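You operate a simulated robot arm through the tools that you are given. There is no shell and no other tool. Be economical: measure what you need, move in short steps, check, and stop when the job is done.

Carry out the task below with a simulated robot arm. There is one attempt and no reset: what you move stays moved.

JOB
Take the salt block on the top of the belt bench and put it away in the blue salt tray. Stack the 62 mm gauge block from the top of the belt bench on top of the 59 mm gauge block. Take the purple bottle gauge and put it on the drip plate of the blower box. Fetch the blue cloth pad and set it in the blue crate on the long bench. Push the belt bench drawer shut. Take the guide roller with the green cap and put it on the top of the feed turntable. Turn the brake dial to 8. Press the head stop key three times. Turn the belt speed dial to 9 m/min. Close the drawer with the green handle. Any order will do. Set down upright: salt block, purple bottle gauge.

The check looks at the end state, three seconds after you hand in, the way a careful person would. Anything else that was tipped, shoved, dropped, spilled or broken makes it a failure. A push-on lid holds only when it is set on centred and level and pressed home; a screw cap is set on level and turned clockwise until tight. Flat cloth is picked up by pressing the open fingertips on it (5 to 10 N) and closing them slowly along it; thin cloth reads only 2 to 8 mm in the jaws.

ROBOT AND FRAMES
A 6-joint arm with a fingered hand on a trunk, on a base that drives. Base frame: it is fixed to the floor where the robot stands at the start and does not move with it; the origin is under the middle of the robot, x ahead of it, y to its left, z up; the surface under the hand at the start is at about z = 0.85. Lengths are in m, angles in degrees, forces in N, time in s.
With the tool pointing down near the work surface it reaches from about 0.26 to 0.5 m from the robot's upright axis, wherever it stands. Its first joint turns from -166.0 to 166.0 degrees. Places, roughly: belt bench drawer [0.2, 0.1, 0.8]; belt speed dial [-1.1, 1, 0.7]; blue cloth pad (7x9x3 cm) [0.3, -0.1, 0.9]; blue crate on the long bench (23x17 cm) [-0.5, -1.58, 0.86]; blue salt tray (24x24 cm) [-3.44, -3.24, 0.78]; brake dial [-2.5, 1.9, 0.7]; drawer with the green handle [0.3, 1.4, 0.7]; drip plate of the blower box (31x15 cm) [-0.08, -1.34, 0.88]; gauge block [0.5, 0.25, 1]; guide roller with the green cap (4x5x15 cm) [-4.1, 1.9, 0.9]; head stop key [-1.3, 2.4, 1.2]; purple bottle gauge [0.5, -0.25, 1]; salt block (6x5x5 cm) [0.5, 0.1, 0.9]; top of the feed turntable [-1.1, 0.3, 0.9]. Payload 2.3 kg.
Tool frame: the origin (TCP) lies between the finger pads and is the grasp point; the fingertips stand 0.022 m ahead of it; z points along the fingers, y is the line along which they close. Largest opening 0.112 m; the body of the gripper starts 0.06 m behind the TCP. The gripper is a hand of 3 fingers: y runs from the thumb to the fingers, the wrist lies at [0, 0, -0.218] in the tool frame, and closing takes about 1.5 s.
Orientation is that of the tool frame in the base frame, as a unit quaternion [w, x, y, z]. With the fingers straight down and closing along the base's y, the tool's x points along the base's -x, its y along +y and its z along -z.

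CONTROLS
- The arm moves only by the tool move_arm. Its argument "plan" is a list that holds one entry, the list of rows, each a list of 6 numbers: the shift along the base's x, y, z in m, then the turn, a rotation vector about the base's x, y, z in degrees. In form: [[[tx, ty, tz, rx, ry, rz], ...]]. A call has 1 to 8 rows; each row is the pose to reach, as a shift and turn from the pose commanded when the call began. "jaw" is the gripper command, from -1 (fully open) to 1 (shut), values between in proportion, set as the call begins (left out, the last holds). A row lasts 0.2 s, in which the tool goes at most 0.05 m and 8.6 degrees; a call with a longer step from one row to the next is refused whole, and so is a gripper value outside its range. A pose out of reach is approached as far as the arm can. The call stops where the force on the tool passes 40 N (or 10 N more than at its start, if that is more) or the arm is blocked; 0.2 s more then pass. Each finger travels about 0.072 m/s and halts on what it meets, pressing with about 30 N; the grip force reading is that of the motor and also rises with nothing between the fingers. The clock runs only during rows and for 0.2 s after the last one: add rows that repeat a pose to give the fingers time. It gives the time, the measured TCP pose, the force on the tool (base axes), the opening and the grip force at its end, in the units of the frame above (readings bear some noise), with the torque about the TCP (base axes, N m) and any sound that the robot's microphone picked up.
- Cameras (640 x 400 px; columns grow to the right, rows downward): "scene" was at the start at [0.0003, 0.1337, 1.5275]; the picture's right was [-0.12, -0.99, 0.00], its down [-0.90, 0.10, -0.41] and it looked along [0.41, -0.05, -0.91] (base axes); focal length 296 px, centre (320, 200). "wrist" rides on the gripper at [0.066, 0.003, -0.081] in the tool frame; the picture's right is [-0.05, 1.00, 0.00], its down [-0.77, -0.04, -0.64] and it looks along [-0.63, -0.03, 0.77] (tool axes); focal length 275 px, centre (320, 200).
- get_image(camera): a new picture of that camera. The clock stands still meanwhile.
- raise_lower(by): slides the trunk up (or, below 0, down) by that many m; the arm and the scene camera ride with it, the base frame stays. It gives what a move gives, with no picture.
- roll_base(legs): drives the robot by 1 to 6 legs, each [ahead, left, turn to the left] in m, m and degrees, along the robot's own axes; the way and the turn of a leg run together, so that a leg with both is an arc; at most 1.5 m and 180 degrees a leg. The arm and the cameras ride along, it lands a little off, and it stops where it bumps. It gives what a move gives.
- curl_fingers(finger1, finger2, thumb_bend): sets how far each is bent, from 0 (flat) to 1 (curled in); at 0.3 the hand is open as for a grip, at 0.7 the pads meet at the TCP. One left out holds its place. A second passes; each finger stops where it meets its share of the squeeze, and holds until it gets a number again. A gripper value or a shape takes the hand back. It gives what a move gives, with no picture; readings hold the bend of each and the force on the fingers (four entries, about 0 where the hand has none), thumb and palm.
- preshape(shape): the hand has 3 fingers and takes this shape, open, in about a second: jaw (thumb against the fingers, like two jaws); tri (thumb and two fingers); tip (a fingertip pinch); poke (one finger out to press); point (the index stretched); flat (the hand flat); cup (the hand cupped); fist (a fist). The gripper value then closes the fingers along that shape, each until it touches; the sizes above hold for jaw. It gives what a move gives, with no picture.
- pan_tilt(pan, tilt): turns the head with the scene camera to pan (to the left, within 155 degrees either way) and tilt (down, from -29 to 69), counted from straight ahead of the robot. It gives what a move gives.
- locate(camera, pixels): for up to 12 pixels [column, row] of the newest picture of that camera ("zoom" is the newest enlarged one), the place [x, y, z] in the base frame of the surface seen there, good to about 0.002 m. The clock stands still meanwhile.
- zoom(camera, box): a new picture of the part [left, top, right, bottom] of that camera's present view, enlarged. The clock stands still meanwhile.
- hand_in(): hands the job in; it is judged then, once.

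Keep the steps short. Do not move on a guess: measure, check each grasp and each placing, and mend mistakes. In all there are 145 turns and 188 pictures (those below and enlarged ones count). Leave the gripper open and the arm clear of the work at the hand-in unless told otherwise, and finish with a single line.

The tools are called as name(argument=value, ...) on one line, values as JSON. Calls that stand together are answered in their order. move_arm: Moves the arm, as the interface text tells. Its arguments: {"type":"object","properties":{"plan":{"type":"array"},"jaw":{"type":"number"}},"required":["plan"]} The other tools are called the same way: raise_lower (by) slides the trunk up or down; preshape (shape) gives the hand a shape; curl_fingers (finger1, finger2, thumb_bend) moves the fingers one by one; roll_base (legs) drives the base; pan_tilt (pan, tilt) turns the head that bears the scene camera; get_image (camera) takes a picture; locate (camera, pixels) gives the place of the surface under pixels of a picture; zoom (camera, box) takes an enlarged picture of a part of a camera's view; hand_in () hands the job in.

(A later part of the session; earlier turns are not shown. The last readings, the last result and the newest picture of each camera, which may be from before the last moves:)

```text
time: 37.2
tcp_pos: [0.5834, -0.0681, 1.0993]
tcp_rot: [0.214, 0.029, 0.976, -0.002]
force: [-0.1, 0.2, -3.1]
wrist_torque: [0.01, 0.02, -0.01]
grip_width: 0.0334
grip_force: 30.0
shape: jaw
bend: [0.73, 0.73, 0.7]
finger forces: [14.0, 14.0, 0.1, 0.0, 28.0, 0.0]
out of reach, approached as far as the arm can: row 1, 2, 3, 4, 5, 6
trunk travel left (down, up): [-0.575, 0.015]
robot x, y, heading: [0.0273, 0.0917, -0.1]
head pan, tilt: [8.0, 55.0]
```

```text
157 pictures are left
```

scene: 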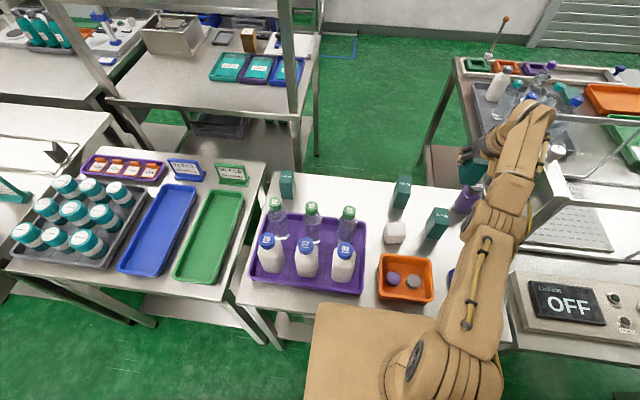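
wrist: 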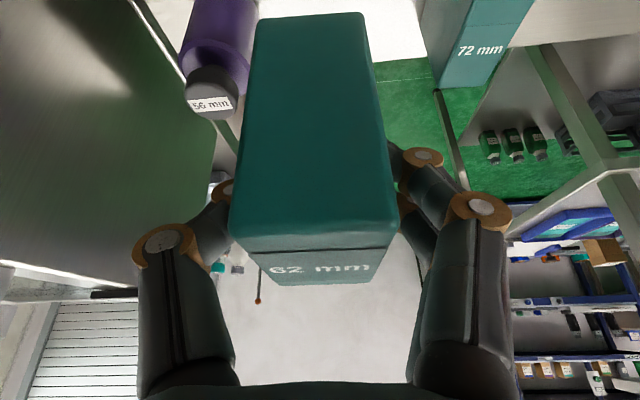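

Still stuck on the extension limit. Try wiggling: tilt the tool further forward and lower, which should make the elbow flex.

move_arm(plan=[[[0, 0, -0.02, 0, -8, 0], [0, 0, -0.04, 0, -16, 0], [0, 0, -0.06, 0, -24, 0], [0, 0, -0.06, 0, -30, 0], [0, 0, -0.06, 0, -30, 0]]])

```text
time: 38.2
tcp_pos: [0.636, -0.1216, 1.0041]
tcp_rot: [0.45, 0.025, 0.893, 0.007]
force: [0.1, 3.9, 14.4]
wrist_torque: [-0.06, -0.02, 0.0]
grip_width: 0.0351
grip_force: 29.5
shape: jaw
bend: [0.74, 0.72, 0.72]
finger forces: [16.5, 16.5, 0.1, 0.0, 30.0, 0.0]
out of reach, approached as far as the arm can: row 1, 2, 3, 4, 5
trunk travel left (down, up): [-0.575, 0.015]
robot x, y, heading: [0.0226, 0.0881, -0.1]
head pan, tilt: [8.0, 55.0]
stopped in row 5: the force on the tool passed its limit at 43 N (the readings are from after the stop); the commanded pose is now the measured one
```

It touched something (likely the purple gauge's top). Commanded pose is now the measured one; lift straight up and look.

move_arm(plan=[[[0, 0, 0.03, 0, 0, 0], [0, 0.01, 0.07, 0, 0, 0]]])

get_image(camera="wrist")

get_image(camera="scene")

```text
time: 38.8
tcp_pos: [0.6487, -0.1178, 1.0691]
tcp_rot: [0.448, 0.026, 0.894, 0.007]
force: [0.9, 0.2, -2.0]
wrist_torque: [-0.02, 0.02, -0.03]
grip_width: 0.0345
grip_force: 30.4
shape: jaw
bend: [0.74, 0.73, 0.71]
finger forces: [15.1, 14.8, 0.1, 0.0, 29.8, 0.0]
out of reach, approached as far as the arm can: row 1, 2
trunk travel left (down, up): [-0.575, 0.015]
robot x, y, heading: [0.0222, 0.0886, -0.1]
head pan, tilt: [8.0, 55.0]
```

```text
156 pictures are left
```

wrist: 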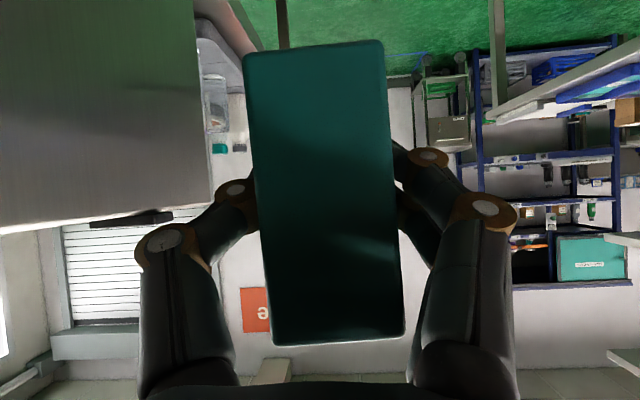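

```text
155 pictures are left
```

scene: 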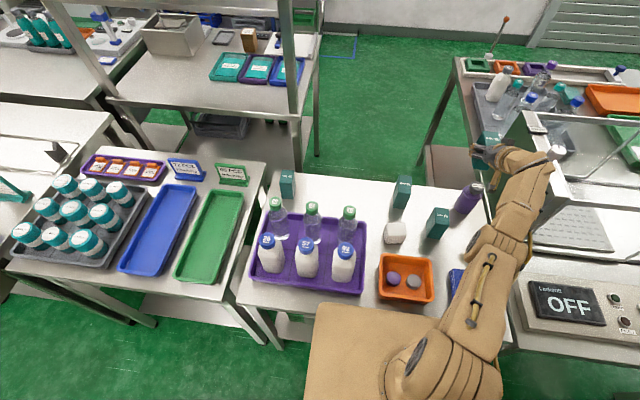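

The purple gauge still stands. I'll roll the base back to a clear area before unlocking the arm.

roll_base(legs=[[-0.5, 0, 0]])

move_arm(plan=[[[-0.04, 0, 0, 0, 8, 0], [-0.08, 0, 0, 0, 16, 0], [-0.12, 0, 0, 0, 24, 0], [-0.16, 0, 0, 0, 32, 0], [-0.2, 0, 0, 0, 40, 0], [-0.23, 0, 0, 0, 48, 0], [-0.26, 0, 0, 0, 53, 0], [-0.26, 0, 0, 0, 53, 0]]])

get_image(camera="scene")

```text
time: 41.7
tcp_pos: [0.1533, -0.1186, 1.0697]
tcp_rot: [0.449, 0.025, 0.893, 0.008]
force: [-0.5, 0.5, -2.1]
wrist_torque: [0.02, 0.01, 0.01]
grip_width: 0.0343
grip_force: 29.9
shape: jaw
bend: [0.74, 0.73, 0.71]
finger forces: [15.0, 14.8, 0.0, 0.1, 29.8, 0.1]
trunk travel left (down, up): [-0.575, 0.015]
robot x, y, heading: [-0.4739, 0.098, -0.1]
head pan, tilt: [8.0, 55.0]
```

```text
time: 43.5
tcp_pos: [-0.0311, -0.0766, 1.148]
tcp_rot: [-0.003, 0.021, 1.0, -0.006]
force: [-1.0, -0.5, -2.8]
wrist_torque: [0.01, 0.02, -0.02]
grip_width: 0.033
grip_force: 30.4
shape: jaw
bend: [0.74, 0.73, 0.7]
finger forces: [14.8, 14.9, 0.0, 0.0, 29.7, 0.0]
out of reach, approached as far as the arm can: row 1, 2, 3, 4, 5, 6, 7, 8
trunk travel left (down, up): [-0.575, 0.015]
robot x, y, heading: [-0.4676, 0.0906, -0.0]
head pan, tilt: [8.0, 55.0]
```

```text
154 pictures are left
```

scene: 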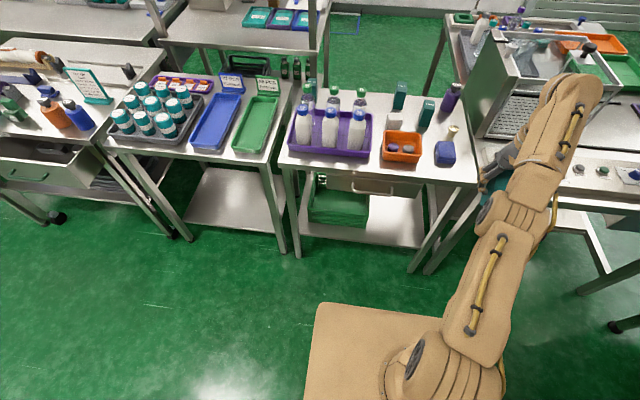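

Still at the limit. Try small plain moves here in the clear: straight down with slight inward.

move_arm(plan=[[[0, 0, -0.04, 0, 0, 0], [-0.02, 0, -0.08, 0, 0, 0], [-0.04, 0.02, -0.12, 0, 0, 0], [-0.08, 0.05, -0.12, 0, 0, 0], [-0.11, 0.07, -0.12, 0, 0, 0], [-0.14, 0.09, -0.12, 0, 0, 0]]])

```text
time: 44.9
tcp_pos: [-0.0165, -0.0801, 1.1027]
tcp_rot: [0.0, 0.026, 1.0, -0.004]
force: [-0.8, 0.2, -2.2]
wrist_torque: [0.0, -0.03, 0.0]
grip_width: 0.0327
grip_force: 29.6
shape: jaw
bend: [0.74, 0.73, 0.7]
finger forces: [14.8, 15.0, 0.0, 0.0, 29.7, 0.0]
out of reach, approached as far as the arm can: row 1, 2, 3, 4, 5, 6
trunk travel left (down, up): [-0.575, 0.015]
robot x, y, heading: [-0.4717, 0.0946, -0.2]
head pan, tilt: [8.0, 55.0]
```

Re-sync with a tiny base move and test a pure small inward step.

roll_base(legs=[[-0.02, 0, 0]])

move_arm(plan=[[[0, 0, 0.04, 0, 0, 0], [0, 0, 0.09, 0, 0, 0], [0, 0, 0.14, 0, 0, 0], [0, 0, 0.19, 0, 0, 0]]])

move_arm(plan=[[[0, 0, -0.04, 0, 0, 0], [0, 0, -0.08, 0, 0, 0], [0, 0, -0.12, 0, 0, 0], [0, 0, -0.12, 0, 0, 0]]])

```text
time: 45.7
tcp_pos: [-0.035, -0.0794, 1.1023]
tcp_rot: [0.001, 0.026, 1.0, -0.004]
force: [0.6, 0.5, -2.0]
wrist_torque: [0.03, -0.02, 0.0]
grip_width: 0.0328
grip_force: 29.7
shape: jaw
bend: [0.74, 0.73, 0.7]
finger forces: [14.8, 14.9, 0.0, 0.1, 29.8, 0.0]
trunk travel left (down, up): [-0.575, 0.015]
robot x, y, heading: [-0.4914, 0.092, -0.3]
head pan, tilt: [8.0, 55.0]
```

```text
time: 46.7
tcp_pos: [-0.0566, -0.0359, 1.2094]
tcp_rot: [0.003, 0.026, 1.0, -0.003]
force: [-0.5, 1.1, -2.2]
wrist_torque: [0.02, -0.04, 0.02]
grip_width: 0.0326
grip_force: 30.1
shape: jaw
bend: [0.74, 0.73, 0.7]
finger forces: [14.8, 14.9, 0.0, 0.1, 29.6, 0.1]
out of reach, approached as far as the arm can: row 1, 2, 3, 4
trunk travel left (down, up): [-0.575, 0.015]
robot x, y, heading: [-0.4905, 0.0894, 0.0]
head pan, tilt: [8.0, 55.0]
```

```text
time: 47.7
tcp_pos: [-0.0579, -0.0368, 1.2012]
tcp_rot: [0.0, 0.025, 1.0, -0.004]
force: [0.4, 0.2, -2.6]
wrist_torque: [0.01, 0.01, 0.04]
grip_width: 0.0324
grip_force: 30.1
shape: jaw
bend: [0.74, 0.73, 0.7]
finger forces: [14.6, 14.8, 0.1, 0.0, 29.5, 0.0]
out of reach, approached as far as the arm can: row 1, 2, 3, 4
trunk travel left (down, up): [-0.575, 0.015]
robot x, y, heading: [-0.4879, 0.0915, -0.0]
head pan, tilt: [8.0, 55.0]
```

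The commanded pose has drifted away from the measured one. Steer the command back toward the actual pose to see whether it converges.

move_arm(plan=[[[0.04, 0, 0.02, 0, 0, 0], [0.08, 0, 0.04, 0, 0, 0], [0.12, 0, 0.06, 0, 0, 0], [0.16, 0, 0.08, 0, 0, 0], [0.2, 0, 0.1, 0, 0, 0]]])

get_image(camera="scene")

```text
time: 48.9
tcp_pos: [-0.0456, -0.0186, 1.1964]
tcp_rot: [0.002, 0.025, 1.0, -0.002]
force: [0.2, 1.7, -2.5]
wrist_torque: [0.0, -0.03, 0.01]
grip_width: 0.0328
grip_force: 29.9
shape: jaw
bend: [0.74, 0.73, 0.7]
finger forces: [14.5, 14.7, 0.0, 0.0, 29.3, 0.0]
out of reach, approached as far as the arm can: row 1, 2, 3, 4, 5
trunk travel left (down, up): [-0.575, 0.015]
robot x, y, heading: [-0.4925, 0.0916, -0.2]
head pan, tilt: [8.0, 55.0]
```

```text
153 pictures are left
```

scene: 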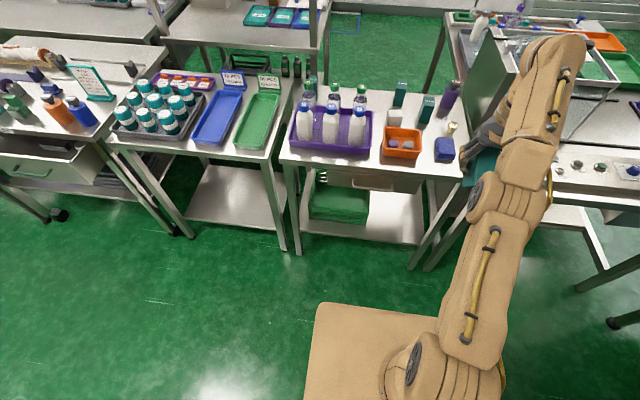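

I think the elbow is a hair past straight, resting on its limit. Pull outward past reach, then go down and only then inward, so the elbow re-bends the right way. Space is clear here (block ends at x≈0).

move_arm(plan=[[[0.05, 0, 0, 0, 0, 0], [0.1, 0, 0, 0, 0, 0], [0.14, 0, -0.02, 0, 0, 0], [0.14, 0, -0.07, 0, 0, 0], [0.14, 0, -0.12, 0, 0, 0], [0.12, 0, -0.165, 0, 0, 0], [0.09, 0, -0.2, 0, 0, 0], [0.05, 0, -0.225, 0, 0, 0]]])

```text
time: 50.7
tcp_pos: [-0.0006, -0.0195, 0.9756]
tcp_rot: [0.002, 0.025, 1.0, -0.003]
force: [0.4, -0.3, -3.1]
wrist_torque: [0.0, 0.03, 0.01]
grip_width: 0.033
grip_force: 29.9
shape: jaw
bend: [0.74, 0.73, 0.7]
finger forces: [14.4, 14.4, 0.1, 0.0, 28.9, 0.0]
out of reach, approached as far as the arm can: row 1, 2, 3, 4, 5, 6, 7
trunk travel left (down, up): [-0.575, 0.015]
robot x, y, heading: [-0.4919, 0.0929, 0.1]
head pan, tilt: [8.0, 55.0]
```

Row 8 was in reach. Hold to settle and read.

move_arm(plan=[[[0, 0, 0, 0, 0, 0], [0, 0, 0, 0, 0, 0], [-0.03, 0, 0, 0, 0, 0], [-0.06, 0, 0, 0, 0, 0], [-0.06, 0, 0, 0, 0, 0]]])

```text
time: 51.9
tcp_pos: [-0.0616, -0.0228, 0.9764]
tcp_rot: [0.002, 0.027, 1.0, -0.004]
force: [0.3, 0.0, -2.6]
wrist_torque: [0.01, -0.02, 0.0]
grip_width: 0.0329
grip_force: 29.7
shape: jaw
bend: [0.74, 0.73, 0.7]
finger forces: [14.2, 14.2, 0.0, 0.0, 28.4, 0.1]
trunk travel left (down, up): [-0.575, 0.015]
robot x, y, heading: [-0.4906, 0.0938, -0.1]
head pan, tilt: [8.0, 55.0]
```

Unlocked. Now tilt the tool back to 25° forward and raise a bit, then check the block's pose in the hand.

move_arm(plan=[[[0, 0, 0.02, 0, -6, 0], [0, 0, 0.04, 0, -12, 0], [0, 0, 0.06, 0, -18, 0], [0, 0, 0.08, 0, -25, 0], [0, 0, 0.1, 0, -25, 0], [0, 0, 0.1, 0, -25, 0]]])

get_image(camera="wrist")

locate(camera="wrist", pixels=[[265, 35], [355, 30], [250, 225], [380, 225], [275, 278], [365, 276]])

```text
time: 53.3
tcp_pos: [-0.0625, -0.0196, 1.0746]
tcp_rot: [0.217, 0.025, 0.976, 0.002]
force: [-0.4, -0.8, -2.4]
wrist_torque: [0.0, -0.02, -0.03]
grip_width: 0.0329
grip_force: 30.0
shape: jaw
bend: [0.74, 0.73, 0.7]
finger forces: [14.2, 14.3, 0.0, 0.1, 28.4, 0.0]
trunk travel left (down, up): [-0.575, 0.015]
robot x, y, heading: [-0.488, 0.0921, 0.2]
head pan, tilt: [8.0, 55.0]
```

```text
152 pictures are left
```

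wrist: 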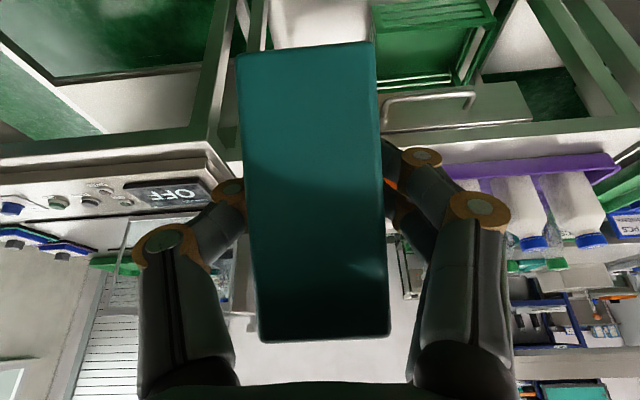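

```text
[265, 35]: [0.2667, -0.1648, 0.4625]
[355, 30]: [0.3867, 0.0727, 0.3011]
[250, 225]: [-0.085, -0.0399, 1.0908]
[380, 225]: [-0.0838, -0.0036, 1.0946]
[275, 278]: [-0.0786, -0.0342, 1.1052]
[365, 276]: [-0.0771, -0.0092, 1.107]
```

The block rotated in the grip when it touched. Measure its face.

locate(camera="wrist", pixels=[[248, 65], [366, 55], [264, 325], [382, 322], [307, 190], [307, 70], [322, 325], [255, 190], [370, 190]])

```text
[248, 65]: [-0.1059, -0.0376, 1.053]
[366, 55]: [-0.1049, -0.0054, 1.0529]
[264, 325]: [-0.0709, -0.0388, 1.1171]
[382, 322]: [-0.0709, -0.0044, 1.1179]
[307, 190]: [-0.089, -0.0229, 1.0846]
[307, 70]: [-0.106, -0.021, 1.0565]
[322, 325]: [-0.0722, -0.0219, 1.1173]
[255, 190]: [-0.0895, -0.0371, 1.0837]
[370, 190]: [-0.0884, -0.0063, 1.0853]
```

The block leans 28.5° in the hand, so it will be upright with the tool tilted 53.5°. Apply that tilt and re-measure.

move_arm(plan=[[[0.03, 0, 0, 0, -7, 0], [0.06, 0, 0, 0, -14, 0], [0.09, 0, 0, 0, -21, 0], [0.1, 0, 0, 0, -28.5, 0], [0.1, 0, 0, 0, -28.5, 0], [0.1, 0, 0, 0, -28.5, 0]]])

get_image(camera="wrist")

locate(camera="wrist", pixels=[[248, 65], [366, 55], [264, 325], [382, 322], [307, 190], [307, 70], [322, 325], [255, 190], [370, 190]])

get_image(camera="scene")

```text
time: 54.7
tcp_pos: [0.1103, -0.0246, 1.1311]
tcp_rot: [0.448, 0.025, 0.894, 0.008]
force: [0.1, 0.5, -3.4]
wrist_torque: [0.0, 0.02, 0.02]
grip_width: 0.0327
grip_force: 29.7
shape: jaw
bend: [0.74, 0.73, 0.7]
finger forces: [14.3, 14.3, 0.0, 0.0, 28.5, 0.0]
out of reach, approached as far as the arm can: row 2, 3, 4, 5, 6
trunk travel left (down, up): [-0.575, 0.015]
robot x, y, heading: [-0.491, 0.0939, -0.2]
head pan, tilt: [8.0, 55.0]
```

```text
151 pictures are left
```

wrist: 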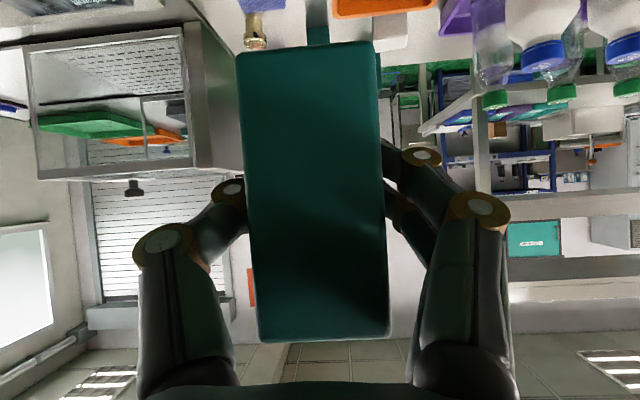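

```text
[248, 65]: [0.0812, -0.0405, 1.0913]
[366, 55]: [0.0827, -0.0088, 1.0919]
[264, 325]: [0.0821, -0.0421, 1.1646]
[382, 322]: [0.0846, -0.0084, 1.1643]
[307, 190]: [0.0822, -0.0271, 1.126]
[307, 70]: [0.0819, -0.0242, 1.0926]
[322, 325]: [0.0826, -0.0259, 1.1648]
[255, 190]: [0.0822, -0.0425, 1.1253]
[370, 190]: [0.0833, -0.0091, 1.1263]
```

```text
150 pictures are left
```

scene: 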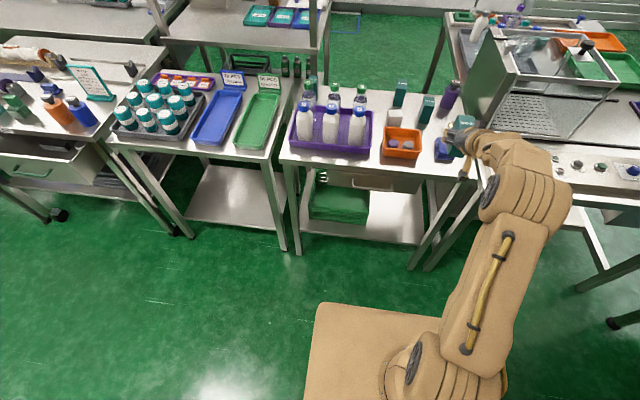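

Block is upright at this tilt (face x constant). Block centre ≈ TCP in x,y; bottom ≈ TCP−0.049. I'll keep this arm posture and place it using base and trunk: roll forward 0.408.

roll_base(legs=[[0.408, -0.011, 0]])

raise_lower(by=-0.1)

get_image(camera="scene")

get_image(camera="wrist")

```text
time: 57.2
tcp_pos: [0.5101, -0.0366, 1.1297]
tcp_rot: [0.447, 0.024, 0.894, 0.009]
force: [0.9, 0.0, -2.0]
wrist_torque: [-0.01, 0.01, 0.01]
grip_width: 0.0331
grip_force: 30.0
shape: jaw
bend: [0.74, 0.73, 0.7]
finger forces: [14.3, 14.2, 0.1, 0.0, 28.4, 0.0]
trunk travel left (down, up): [-0.575, 0.015]
robot x, y, heading: [-0.0923, 0.0841, 0.1]
head pan, tilt: [8.0, 55.0]
```

```text
time: 58.5
tcp_pos: [0.5094, -0.0356, 1.0294]
tcp_rot: [0.448, 0.025, 0.893, 0.008]
force: [-0.9, 0.1, -2.8]
wrist_torque: [0.0, 0.01, 0.01]
grip_width: 0.0329
grip_force: 30.1
shape: jaw
bend: [0.74, 0.73, 0.7]
finger forces: [14.3, 14.2, 0.0, 0.1, 28.5, 0.1]
trunk travel left (down, up): [-0.475, 0.115]
robot x, y, heading: [-0.0894, 0.0828, 0.3]
head pan, tilt: [8.0, 55.0]
```

```text
149 pictures are left
```

scene: 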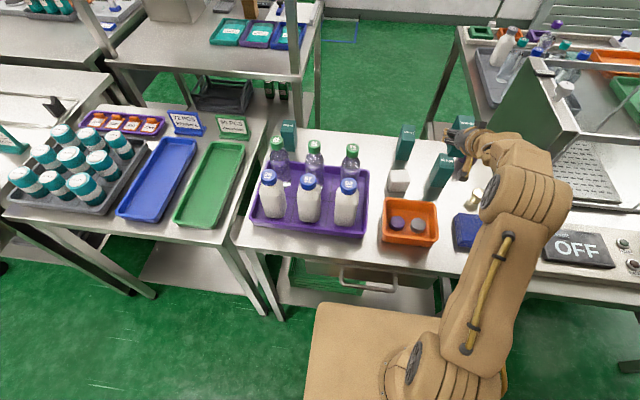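

```text
148 pictures are left
```

wrist: 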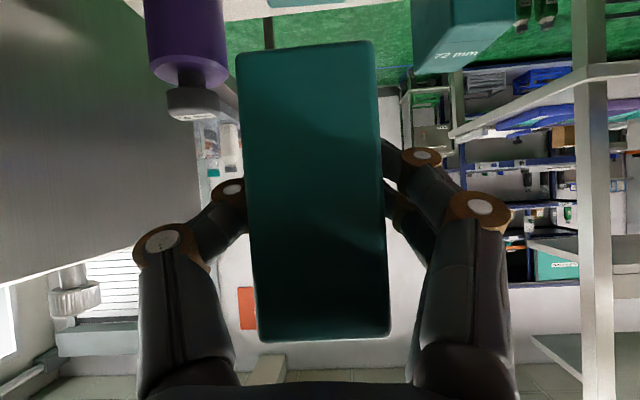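

x needs +0.009. Nudge with the arm and verify both blocks.

move_arm(plan=[[[0.009, 0.001, 0, 0, 0, 0], [0.009, 0.001, 0, 0, 0, 0]]])

zoom(camera="scene", box=[410, 105, 506, 205])

get_image(camera="wrist")

locate(camera="wrist", pixels=[[248, 65], [366, 55], [264, 325], [382, 322], [280, 3], [400, 2]])

```text
time: 59.1
tcp_pos: [0.5188, -0.0352, 1.0302]
tcp_rot: [0.447, 0.026, 0.894, 0.008]
force: [-1.1, -0.8, -2.5]
wrist_torque: [0.0, 0.03, -0.01]
grip_width: 0.0328
grip_force: 29.5
shape: jaw
bend: [0.74, 0.73, 0.7]
finger forces: [14.2, 14.3, 0.0, 0.0, 28.5, 0.0]
trunk travel left (down, up): [-0.475, 0.115]
robot x, y, heading: [-0.0884, 0.0821, -0.1]
head pan, tilt: [8.0, 55.0]
```

```text
4.00 times, centred on (458, 155) of scene
```

zoom: 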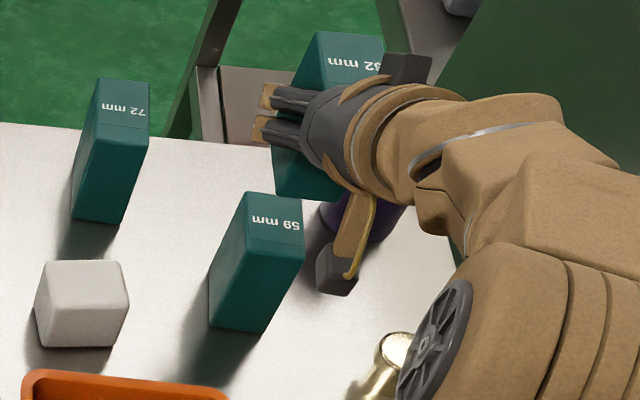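

```text
146 pictures are left
```

wrist: 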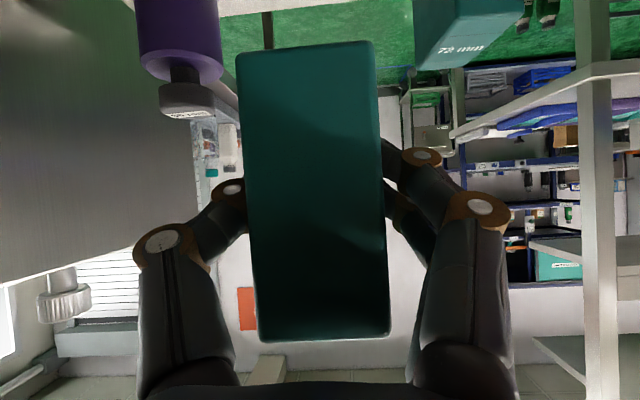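

```text
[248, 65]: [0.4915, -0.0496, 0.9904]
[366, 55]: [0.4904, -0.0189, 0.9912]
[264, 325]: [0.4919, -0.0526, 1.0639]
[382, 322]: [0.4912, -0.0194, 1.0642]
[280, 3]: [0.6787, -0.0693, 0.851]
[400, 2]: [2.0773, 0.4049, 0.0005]
```

Faces align (0.491 vs 0.4905; y −0.019…−0.052 vs −0.017…−0.050). Lower the trunk 0.038.

raise_lower(by=-0.038)

move_arm(plan=[[[0, 0, -0.003, 0, 0, 0], [0, 0, -0.006, 0, 0, 0], [0, 0, -0.006, 0, 0, 0]]])

zoom(camera="scene", box=[400, 105, 496, 205])

```text
time: 60.0
tcp_pos: [0.5187, -0.0355, 0.9921]
tcp_rot: [0.447, 0.024, 0.894, 0.009]
force: [0.0, 0.1, -2.6]
wrist_torque: [-0.03, -0.03, 0.0]
grip_width: 0.033
grip_force: 29.8
shape: jaw
bend: [0.74, 0.73, 0.7]
finger forces: [14.3, 14.2, 0.0, 0.0, 28.5, 0.0]
trunk travel left (down, up): [-0.437, 0.153]
robot x, y, heading: [-0.0923, 0.0811, 0.1]
head pan, tilt: [8.0, 55.0]
```

```text
time: 60.8
tcp_pos: [0.5185, -0.0361, 0.9861]
tcp_rot: [0.448, 0.024, 0.894, 0.008]
force: [0.9, 0.3, -2.6]
wrist_torque: [0.01, 0.02, 0.0]
grip_width: 0.0329
grip_force: 29.4
shape: jaw
bend: [0.74, 0.73, 0.7]
finger forces: [14.3, 14.2, 0.0, 0.1, 28.5, 0.0]
trunk travel left (down, up): [-0.437, 0.153]
robot x, y, heading: [-0.0943, 0.0813, 0.2]
head pan, tilt: [8.0, 55.0]
```

```text
4.00 times, centred on (448, 155) of scene
```

zoom: 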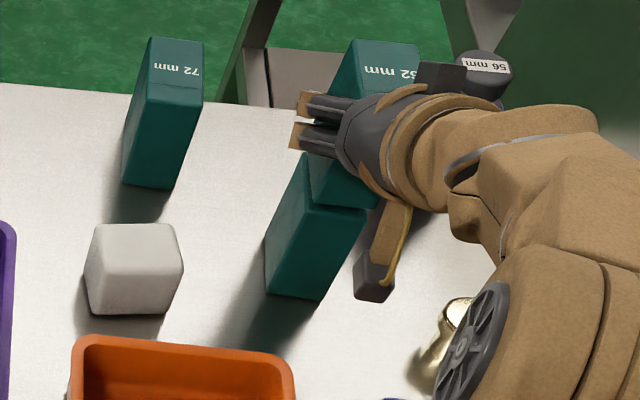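

Very close to contact. Lower a few mm more in 2 mm steps until the force changes.

move_arm(plan=[[[0, 0, -0.001, 0, 0, 0], [0, 0, -0.002, 0, 0, 0], [0, 0, -0.003, 0, 0, 0], [0, 0, -0.004, 0, 0, 0], [0, 0, -0.004, 0, 0, 0]]])

zoom(camera="scene", box=[400, 105, 496, 205])

```text
time: 62.0
tcp_pos: [0.5191, -0.035, 0.9816]
tcp_rot: [0.447, 0.024, 0.894, 0.009]
force: [-0.1, -0.1, -1.7]
wrist_torque: [0.0, 0.01, -0.06]
grip_width: 0.033
grip_force: 30.5
shape: jaw
bend: [0.74, 0.73, 0.7]
finger forces: [14.3, 14.2, 0.0, 0.0, 28.4, 0.0]
trunk travel left (down, up): [-0.437, 0.153]
robot x, y, heading: [-0.0923, 0.0806, 0.0]
head pan, tilt: [8.0, 55.0]
```

```text
4.00 times, centred on (448, 155) of scene
```

zoom: 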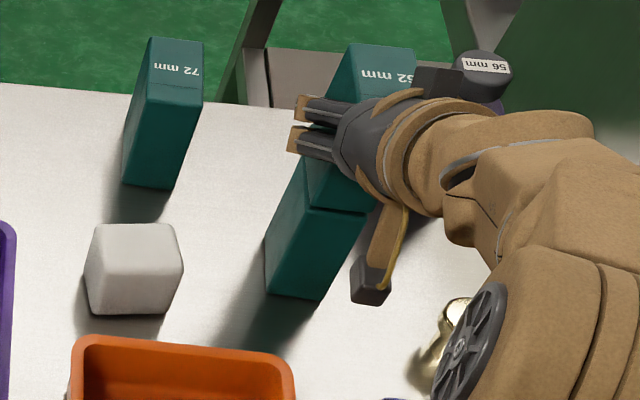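

move_arm(plan=[[[0, 0, -0.001, 0, 0, 0], [0, 0, -0.002, 0, 0, 0], [0, 0, -0.003, 0, 0, 0], [0, 0, -0.003, 0, 0, 0]]])

get_image(camera="wrist")

locate(camera="wrist", pixels=[[248, 65], [366, 55], [264, 325], [382, 322], [307, 190]])

```text
time: 63.0
tcp_pos: [0.5196, -0.0355, 0.9797]
tcp_rot: [0.448, 0.025, 0.894, 0.007]
force: [1.4, 0.4, 0.4]
wrist_torque: [-0.04, -0.02, -0.02]
grip_width: 0.0328
grip_force: 30.2
shape: jaw
bend: [0.74, 0.73, 0.7]
finger forces: [14.2, 14.3, 0.0, 0.0, 28.6, 0.1]
trunk travel left (down, up): [-0.437, 0.153]
robot x, y, heading: [-0.092, 0.0803, 0.2]
head pan, tilt: [8.0, 55.0]
```

```text
143 pictures are left
```

wrist: 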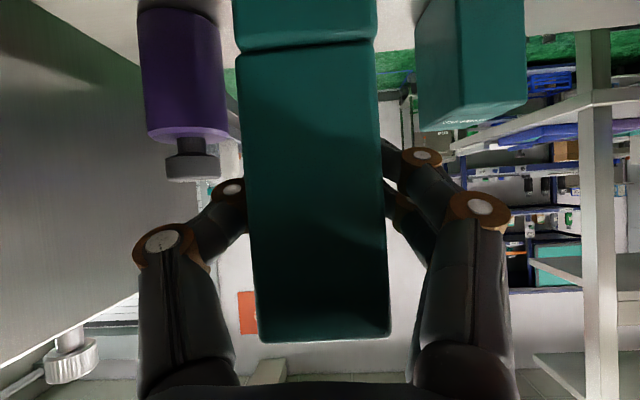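

```text
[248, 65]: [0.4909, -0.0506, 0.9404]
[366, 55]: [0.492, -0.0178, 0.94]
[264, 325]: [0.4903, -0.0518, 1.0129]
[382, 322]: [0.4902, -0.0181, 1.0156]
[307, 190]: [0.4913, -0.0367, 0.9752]
```

Seated on the 59 block (load off). Open partly and back off along the tool axis.

move_arm(plan=[[[0, 0, 0, 0, 0, 0], [0, 0, 0, 0, 0, 0], [0, 0, 0, 0, 0, 0], [0, 0, 0, 0, 0, 0]]], jaw=-0.3)

get_image(camera="wrist")

```text
time: 64.0
tcp_pos: [0.5192, -0.0358, 0.9794]
tcp_rot: [0.449, 0.025, 0.893, 0.008]
force: [0.0, 0.4, -0.8]
wrist_torque: [0.01, -0.02, 0.02]
grip_width: 0.0726
grip_force: 0.1
shape: jaw
bend: [0.7, 0.7, 0.67]
finger forces: [0.0, 0.1, 0.0, 0.0, 0.1, 0.1]
trunk travel left (down, up): [-0.437, 0.153]
robot x, y, heading: [-0.0893, 0.0826, -0.0]
head pan, tilt: [8.0, 55.0]
```

```text
142 pictures are left
```

wrist: 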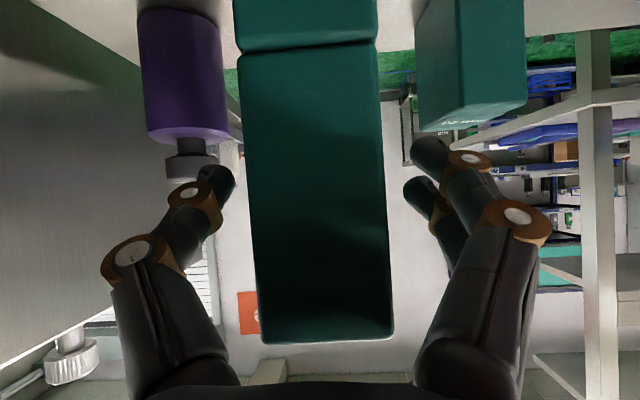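

Released and standing. Back the base straight off 0.3 m.

roll_base(legs=[[-0.25, 0, 0]])

get_image(camera="scene")

```text
time: 65.8
tcp_pos: [0.2671, -0.036, 0.9806]
tcp_rot: [0.448, 0.025, 0.893, 0.008]
force: [0.4, 0.4, 0.2]
wrist_torque: [0.03, -0.02, -0.01]
grip_width: 0.0726
grip_force: 0.1
shape: jaw
bend: [0.7, 0.7, 0.67]
finger forces: [0.1, 0.0, 0.1, 0.0, 0.0, 0.0]
trunk travel left (down, up): [-0.437, 0.153]
robot x, y, heading: [-0.34, 0.0799, 0.1]
head pan, tilt: [8.0, 55.0]
```

```text
141 pictures are left
```

scene: 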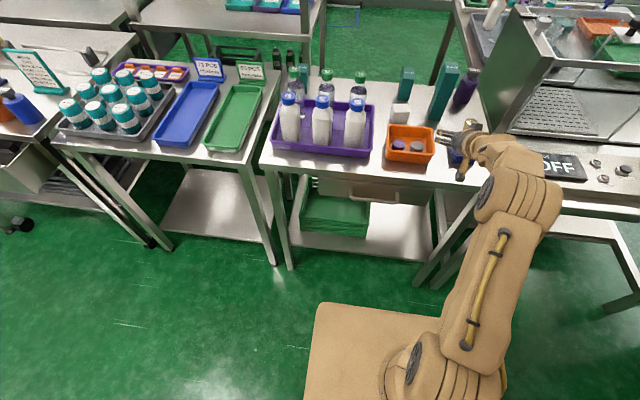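

The stack stands well. Next: the blue pad. Bring the tool back to vertical while retracting.

move_arm(plan=[[[-0.025, 0, 0.02, 0, 7.6, 0], [-0.05, 0, 0.04, 0, 15.2, 0], [-0.075, 0, 0.06, 0, 22.8, 0], [-0.1, 0, 0.08, 0, 30.4, 0], [-0.13, 0, 0.09, 0, 38, 0], [-0.16, 0, 0.1, 0, 46, 0], [-0.19, 0, 0.1, 0, 53.5, 0], [-0.19, 0, 0.1, 0, 53.5, 2.5]]], jaw=-1)

roll_base(legs=[[0.31, -0.1, 0]])

get_image(camera="wrist")

```text
time: 67.6
tcp_pos: [0.0766, -0.036, 1.079]
tcp_rot: [-0.003, 0.009, 1.0, 0.006]
force: [-0.6, -0.3, 0.1]
wrist_torque: [-0.01, -0.04, -0.02]
grip_width: 0.1118
grip_force: 0.1
shape: jaw
bend: [0.3, 0.3, 0.3]
finger forces: [0.1, 0.0, 0.0, 0.0, 0.1, 0.0]
trunk travel left (down, up): [-0.437, 0.153]
robot x, y, heading: [-0.3401, 0.0804, 0.2]
head pan, tilt: [8.0, 55.0]
```

```text
time: 69.7
tcp_pos: [0.3812, -0.1335, 1.0785]
tcp_rot: [-0.002, 0.005, 1.0, 0.006]
force: [-0.2, 0.0, -0.2]
wrist_torque: [0.01, 0.02, 0.0]
grip_width: 0.1118
grip_force: 0.0
shape: jaw
bend: [0.3, 0.3, 0.3]
finger forces: [0.0, 0.0, 0.0, 0.0, 0.0, 0.1]
trunk travel left (down, up): [-0.437, 0.153]
robot x, y, heading: [-0.0321, -0.0215, 0.1]
head pan, tilt: [8.0, 55.0]
```

```text
140 pictures are left
```

wrist: 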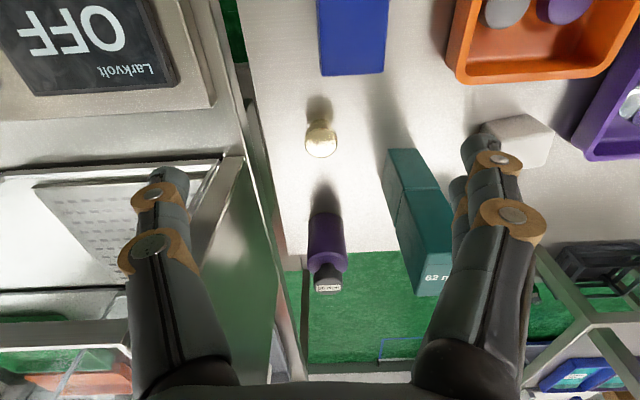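

Pad centre ≈(0.355, −0.103), yaw ≈ −7°. Move above it and down to z 0.876.

move_arm(plan=[[[-0.013, 0.015, -0.03, 0, 0, -3.5], [-0.0266, 0.031, -0.06, 0, 0, -7], [-0.0266, 0.031, -0.1, 0, 0, -7], [-0.0266, 0.031, -0.13, 0, 0, -7], [-0.0266, 0.031, -0.13, 0, 0, -7]]])

get_image(camera="wrist")

```text
time: 70.9
tcp_pos: [0.3532, -0.1011, 0.9512]
tcp_rot: [-0.002, 0.068, 0.998, 0.005]
force: [-0.2, 0.8, -0.4]
wrist_torque: [0.03, -0.01, -0.01]
grip_width: 0.112
grip_force: 0.0
shape: jaw
bend: [0.3, 0.3, 0.3]
finger forces: [0.0, 0.1, 0.0, 0.1, 0.0, 0.0]
trunk travel left (down, up): [-0.437, 0.153]
robot x, y, heading: [-0.0341, -0.0197, 0.3]
head pan, tilt: [8.0, 55.0]
```

```text
139 pictures are left
```

wrist: 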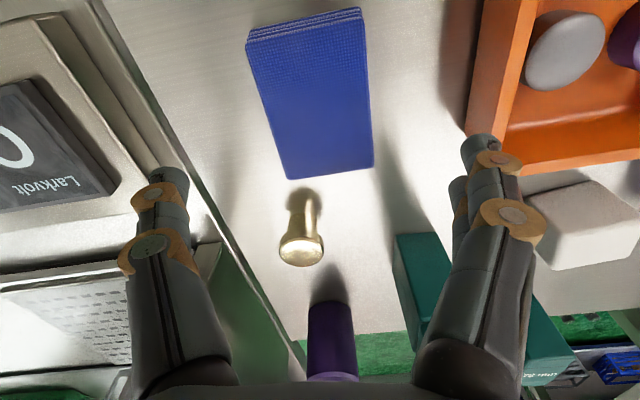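

Check the clearance of the caddy wall to the right finger and pad corners.

locate(camera="wrist", pixels=[[473, 120], [482, 40], [290, 175], [370, 165], [365, 20], [250, 45], [310, 100], [302, 250]])

```text
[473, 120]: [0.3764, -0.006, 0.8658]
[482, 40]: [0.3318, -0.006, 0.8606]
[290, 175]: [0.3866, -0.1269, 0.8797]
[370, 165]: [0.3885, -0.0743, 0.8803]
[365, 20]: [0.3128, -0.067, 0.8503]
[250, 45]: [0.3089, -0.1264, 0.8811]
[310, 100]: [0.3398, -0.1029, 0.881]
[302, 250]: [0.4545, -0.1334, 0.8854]
```

Clear. Descend to the pad and close.

move_arm(plan=[[[-0.003, 0.002, -0.03, 0, 0, 4], [-0.003, 0.002, -0.06, 0, 0, 4], [-0.003, 0.002, -0.076, 0, 0, 4], [-0.003, 0.002, -0.076, 0, 0, 4]]])

move_arm(plan=[[[0, 0, 0, 0, 0, 0], [0, 0, 0, 0, 0, 0], [0, 0, 0, 0, 0, 0], [0, 0, 0, 0, 0, 0], [0, 0, 0, 0, 0, 0], [0, 0, 0, 0, 0, 0], [0, 0, 0, 0, 0, 0]]], jaw=1)

get_image(camera="wrist")

```text
time: 71.9
tcp_pos: [0.3516, -0.1012, 0.8726]
tcp_rot: [-0.002, 0.032, 0.999, 0.006]
force: [0.8, -0.1, -1.2]
wrist_torque: [0.01, 0.02, -0.02]
grip_width: 0.112
grip_force: 0.0
shape: jaw
bend: [0.3, 0.3, 0.3]
finger forces: [0.0, 0.0, 0.0, 0.0, 0.0, 0.0]
trunk travel left (down, up): [-0.437, 0.153]
robot x, y, heading: [-0.0325, -0.0175, 0.3]
head pan, tilt: [8.0, 55.0]
```

```text
time: 73.5
tcp_pos: [0.3517, -0.0995, 0.8735]
tcp_rot: [-0.002, 0.032, 0.999, 0.006]
force: [-0.2, 0.4, -0.7]
wrist_torque: [-0.01, -0.01, -0.04]
grip_width: 0.0578
grip_force: 29.7
shape: jaw
bend: [0.72, 0.72, 0.7]
finger forces: [13.7, 13.5, 0.0, 0.0, 27.2, 0.0]
trunk travel left (down, up): [-0.437, 0.153]
robot x, y, heading: [-0.0359, -0.0179, 0.2]
head pan, tilt: [8.0, 55.0]
```

```text
138 pictures are left
```

wrist: 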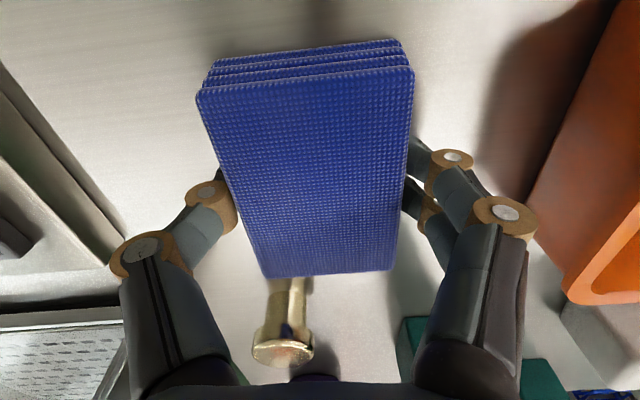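

Held (0.058 m). Lift and look to the right for the long bench.

move_arm(plan=[[[0, 0, 0.04, 0, 0, 0], [0, 0, 0.08, 0, 0, 0], [0, 0, 0.12, 0, 0, 0], [-0.02, 0, 0.16, 0, 0, 0], [-0.04, 0, 0.2, 0, 0, 0]]])

roll_base(legs=[[-0.35, 0, 0]])

pan_tilt(pan=-85, tilt=28)

get_image(camera="scene")

```text
time: 74.7
tcp_pos: [0.3087, -0.1007, 1.0738]
tcp_rot: [-0.003, 0.034, 0.999, 0.005]
force: [-0.8, 0.2, -0.3]
wrist_torque: [0.01, -0.01, 0.01]
grip_width: 0.0573
grip_force: 29.6
shape: jaw
bend: [0.72, 0.72, 0.7]
finger forces: [13.7, 13.5, 0.1, 0.0, 27.2, 0.0]
trunk travel left (down, up): [-0.437, 0.153]
robot x, y, heading: [-0.0347, -0.0198, 0.3]
head pan, tilt: [8.0, 55.0]
```

```text
time: 77.0
tcp_pos: [-0.0438, -0.102, 1.0736]
tcp_rot: [-0.001, 0.036, 0.999, 0.005]
force: [0.7, -0.5, -0.7]
wrist_torque: [0.02, -0.02, 0.01]
grip_width: 0.0577
grip_force: 30.3
shape: jaw
bend: [0.72, 0.72, 0.7]
finger forces: [13.6, 13.5, 0.0, 0.0, 27.2, 0.1]
trunk travel left (down, up): [-0.437, 0.153]
robot x, y, heading: [-0.3891, -0.0151, -0.4]
head pan, tilt: [8.0, 55.0]
```

```text
time: 78.7
tcp_pos: [-0.0426, -0.1029, 1.0748]
tcp_rot: [-0.002, 0.037, 0.999, 0.005]
force: [-0.4, -0.1, -0.7]
wrist_torque: [-0.01, -0.02, 0.02]
grip_width: 0.0574
grip_force: 30.0
shape: jaw
bend: [0.72, 0.72, 0.7]
finger forces: [13.7, 13.5, 0.0, 0.0, 27.3, 0.0]
trunk travel left (down, up): [-0.437, 0.153]
robot x, y, heading: [-0.3882, -0.0184, -0.4]
head pan, tilt: [-85.0, 28.0]
```

```text
137 pictures are left
```

scene: 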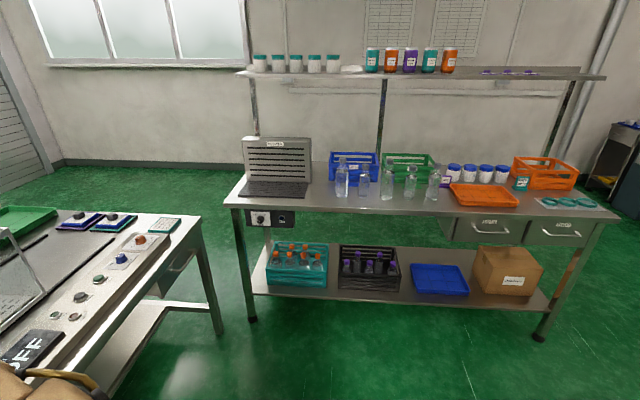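

The long bench: blue crate at (352,165) behind clear bottles; blower box's drip plate at (272,190). Measure.

zoom(camera="scene", box=[220, 125, 440, 262])

locate(camera="scene", pixels=[[352, 172], [332, 155], [378, 158], [341, 160], [363, 167], [387, 167], [245, 200], [300, 210], [272, 188], [246, 187], [305, 190], [195, 225]])

```text
2.91 times, centred on (330, 194) of scene
```

zoom: 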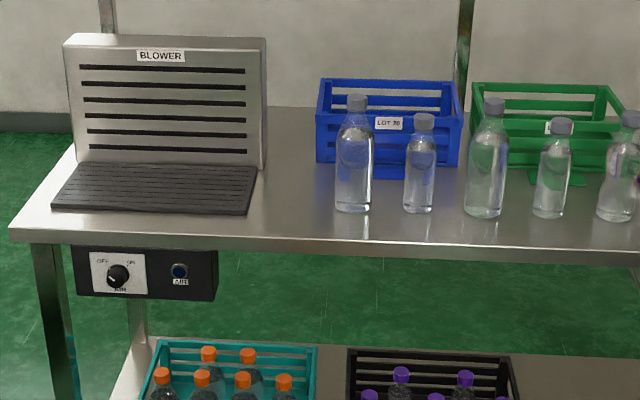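

```text
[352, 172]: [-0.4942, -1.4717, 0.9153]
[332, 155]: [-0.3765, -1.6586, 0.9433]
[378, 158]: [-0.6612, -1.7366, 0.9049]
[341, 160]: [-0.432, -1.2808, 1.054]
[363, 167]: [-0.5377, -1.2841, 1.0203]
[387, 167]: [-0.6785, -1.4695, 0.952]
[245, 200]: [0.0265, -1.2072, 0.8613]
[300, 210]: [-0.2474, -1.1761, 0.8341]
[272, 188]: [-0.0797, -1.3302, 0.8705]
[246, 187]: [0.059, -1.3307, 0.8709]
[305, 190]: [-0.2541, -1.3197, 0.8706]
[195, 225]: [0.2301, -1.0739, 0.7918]
```

Crate interior ≈ x −0.62…−0.38, y −1.47…−1.66, rim z 0.943; bottle tops reach z 1.054 at y −1.28. Raise the trunk fully, turn right and drive up to the bench.

raise_lower(by=0.15)

roll_base(legs=[[-0.05, 0, -90], [0.85, 0, 0]])

pan_tilt(pan=10, tilt=45)

get_image(camera="scene")

```text
time: 80.4
tcp_pos: [-0.043, -0.1028, 1.2225]
tcp_rot: [-0.003, 0.037, 0.999, 0.005]
force: [0.2, -0.7, -1.3]
wrist_torque: [-0.04, -0.01, 0.02]
grip_width: 0.0574
grip_force: 30.3
shape: jaw
bend: [0.72, 0.72, 0.7]
finger forces: [13.7, 13.5, 0.0, 0.0, 27.2, 0.0]
trunk travel left (down, up): [-0.587, 0.003]
robot x, y, heading: [-0.3895, -0.0177, -0.7]
head pan, tilt: [-85.0, 28.0]
```

```text
time: 88.7
tcp_pos: [-0.5073, -1.1718, 1.2223]
tcp_rot: [0.002, 0.729, 0.684, 0.005]
force: [0.3, 0.0, -0.1]
wrist_torque: [0.01, 0.0, 0.02]
grip_width: 0.0572
grip_force: 30.1
shape: jaw
bend: [0.72, 0.72, 0.7]
finger forces: [13.7, 13.6, 0.1, 0.0, 27.2, 0.1]
trunk travel left (down, up): [-0.587, 0.003]
robot x, y, heading: [-0.4262, -0.8239, -89.8]
head pan, tilt: [-85.0, 28.0]
```

```text
time: 90.4
tcp_pos: [-0.5062, -1.1697, 1.2229]
tcp_rot: [0.002, 0.73, 0.684, 0.005]
force: [0.3, -0.4, -0.8]
wrist_torque: [-0.02, -0.01, -0.01]
grip_width: 0.058
grip_force: 29.6
shape: jaw
bend: [0.72, 0.72, 0.7]
finger forces: [13.7, 13.6, 0.1, 0.0, 27.2, 0.0]
trunk travel left (down, up): [-0.587, 0.003]
robot x, y, heading: [-0.4266, -0.825, -89.8]
head pan, tilt: [10.0, 45.0]
```

```text
135 pictures are left
```

scene: 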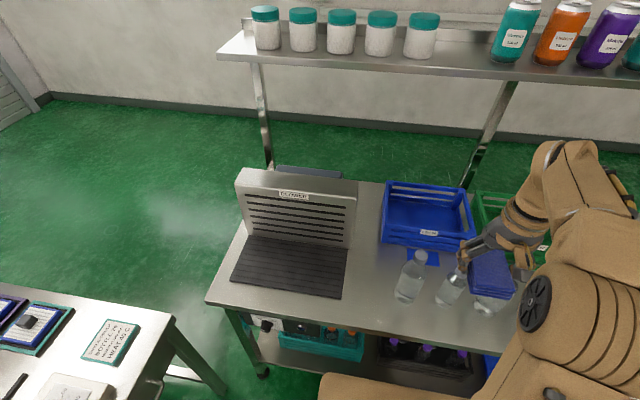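

There's a shelf above the rear of the bench. Measure shelf front edge, crate and bottles.

locate(camera="scene", pixels=[[400, 78], [300, 62], [384, 185], [470, 192], [382, 242], [470, 250], [425, 212], [430, 228], [417, 256], [452, 270], [345, 318]])

```text
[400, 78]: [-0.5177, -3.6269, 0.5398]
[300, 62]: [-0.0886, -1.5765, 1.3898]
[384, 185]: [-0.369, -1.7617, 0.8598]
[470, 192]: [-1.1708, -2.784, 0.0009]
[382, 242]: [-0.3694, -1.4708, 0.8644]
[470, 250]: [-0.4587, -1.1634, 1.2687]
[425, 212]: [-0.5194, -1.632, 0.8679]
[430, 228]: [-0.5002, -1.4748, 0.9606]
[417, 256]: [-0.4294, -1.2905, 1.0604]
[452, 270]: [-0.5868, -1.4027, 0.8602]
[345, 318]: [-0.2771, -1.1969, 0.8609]
```

Crate floor z 0.868, rim 0.96, centre (−0.50, −1.565). Roll up 0.155 then extend tilted 30° over the crate.

roll_base(legs=[[0.155, 0, 0]])

move_arm(plan=[[[0, -0.03, -0.02, -5, 0, 0], [0, -0.07, -0.04, -10, 0, 0], [0, -0.11, -0.06, -15, 0, 0], [0, -0.15, -0.09, -20, 0, 0], [0, -0.19, -0.12, -25, 0, 0], [0, -0.225, -0.155, -30, 0, 0], [0, -0.245, -0.19, -30, 0, 0], [0, -0.245, -0.19, -30, 0, 0]]])

get_image(camera="wrist")

get_image(camera="scene")

```text
time: 91.8
tcp_pos: [-0.5047, -1.3267, 1.2232]
tcp_rot: [0.002, 0.728, 0.685, 0.006]
force: [0.8, 0.0, 0.1]
wrist_torque: [0.01, 0.0, 0.01]
grip_width: 0.0572
grip_force: 30.3
shape: jaw
bend: [0.72, 0.72, 0.7]
finger forces: [13.6, 13.5, 0.1, 0.0, 27.3, 0.0]
trunk travel left (down, up): [-0.587, 0.003]
robot x, y, heading: [-0.4245, -0.979, -89.6]
head pan, tilt: [10.0, 45.0]
```

```text
time: 93.6
tcp_pos: [-0.5044, -1.569, 1.0329]
tcp_rot: [0.191, 0.703, 0.663, -0.173]
force: [0.7, 0.1, -0.4]
wrist_torque: [0.0, 0.01, 0.02]
grip_width: 0.0572
grip_force: 29.5
shape: jaw
bend: [0.73, 0.72, 0.7]
finger forces: [13.6, 13.4, 0.0, 0.0, 27.1, 0.1]
trunk travel left (down, up): [-0.587, 0.003]
robot x, y, heading: [-0.4215, -0.9751, -89.6]
head pan, tilt: [10.0, 45.0]
```

```text
134 pictures are left
```

wrist: 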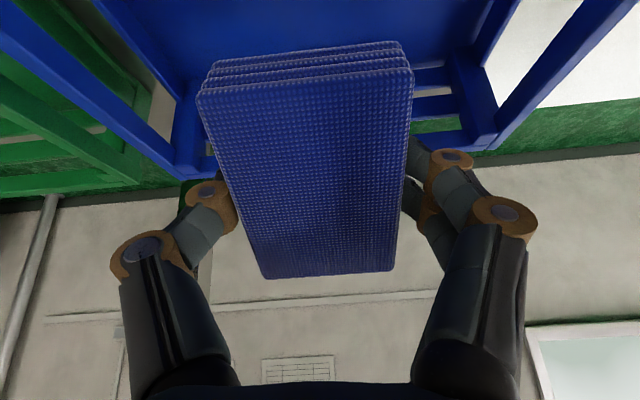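

```text
133 pictures are left
```

scene: 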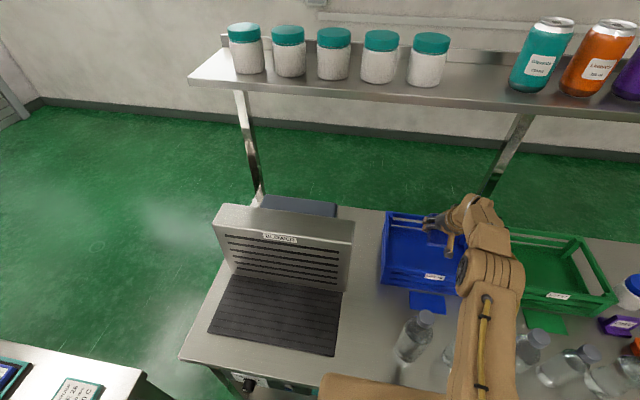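

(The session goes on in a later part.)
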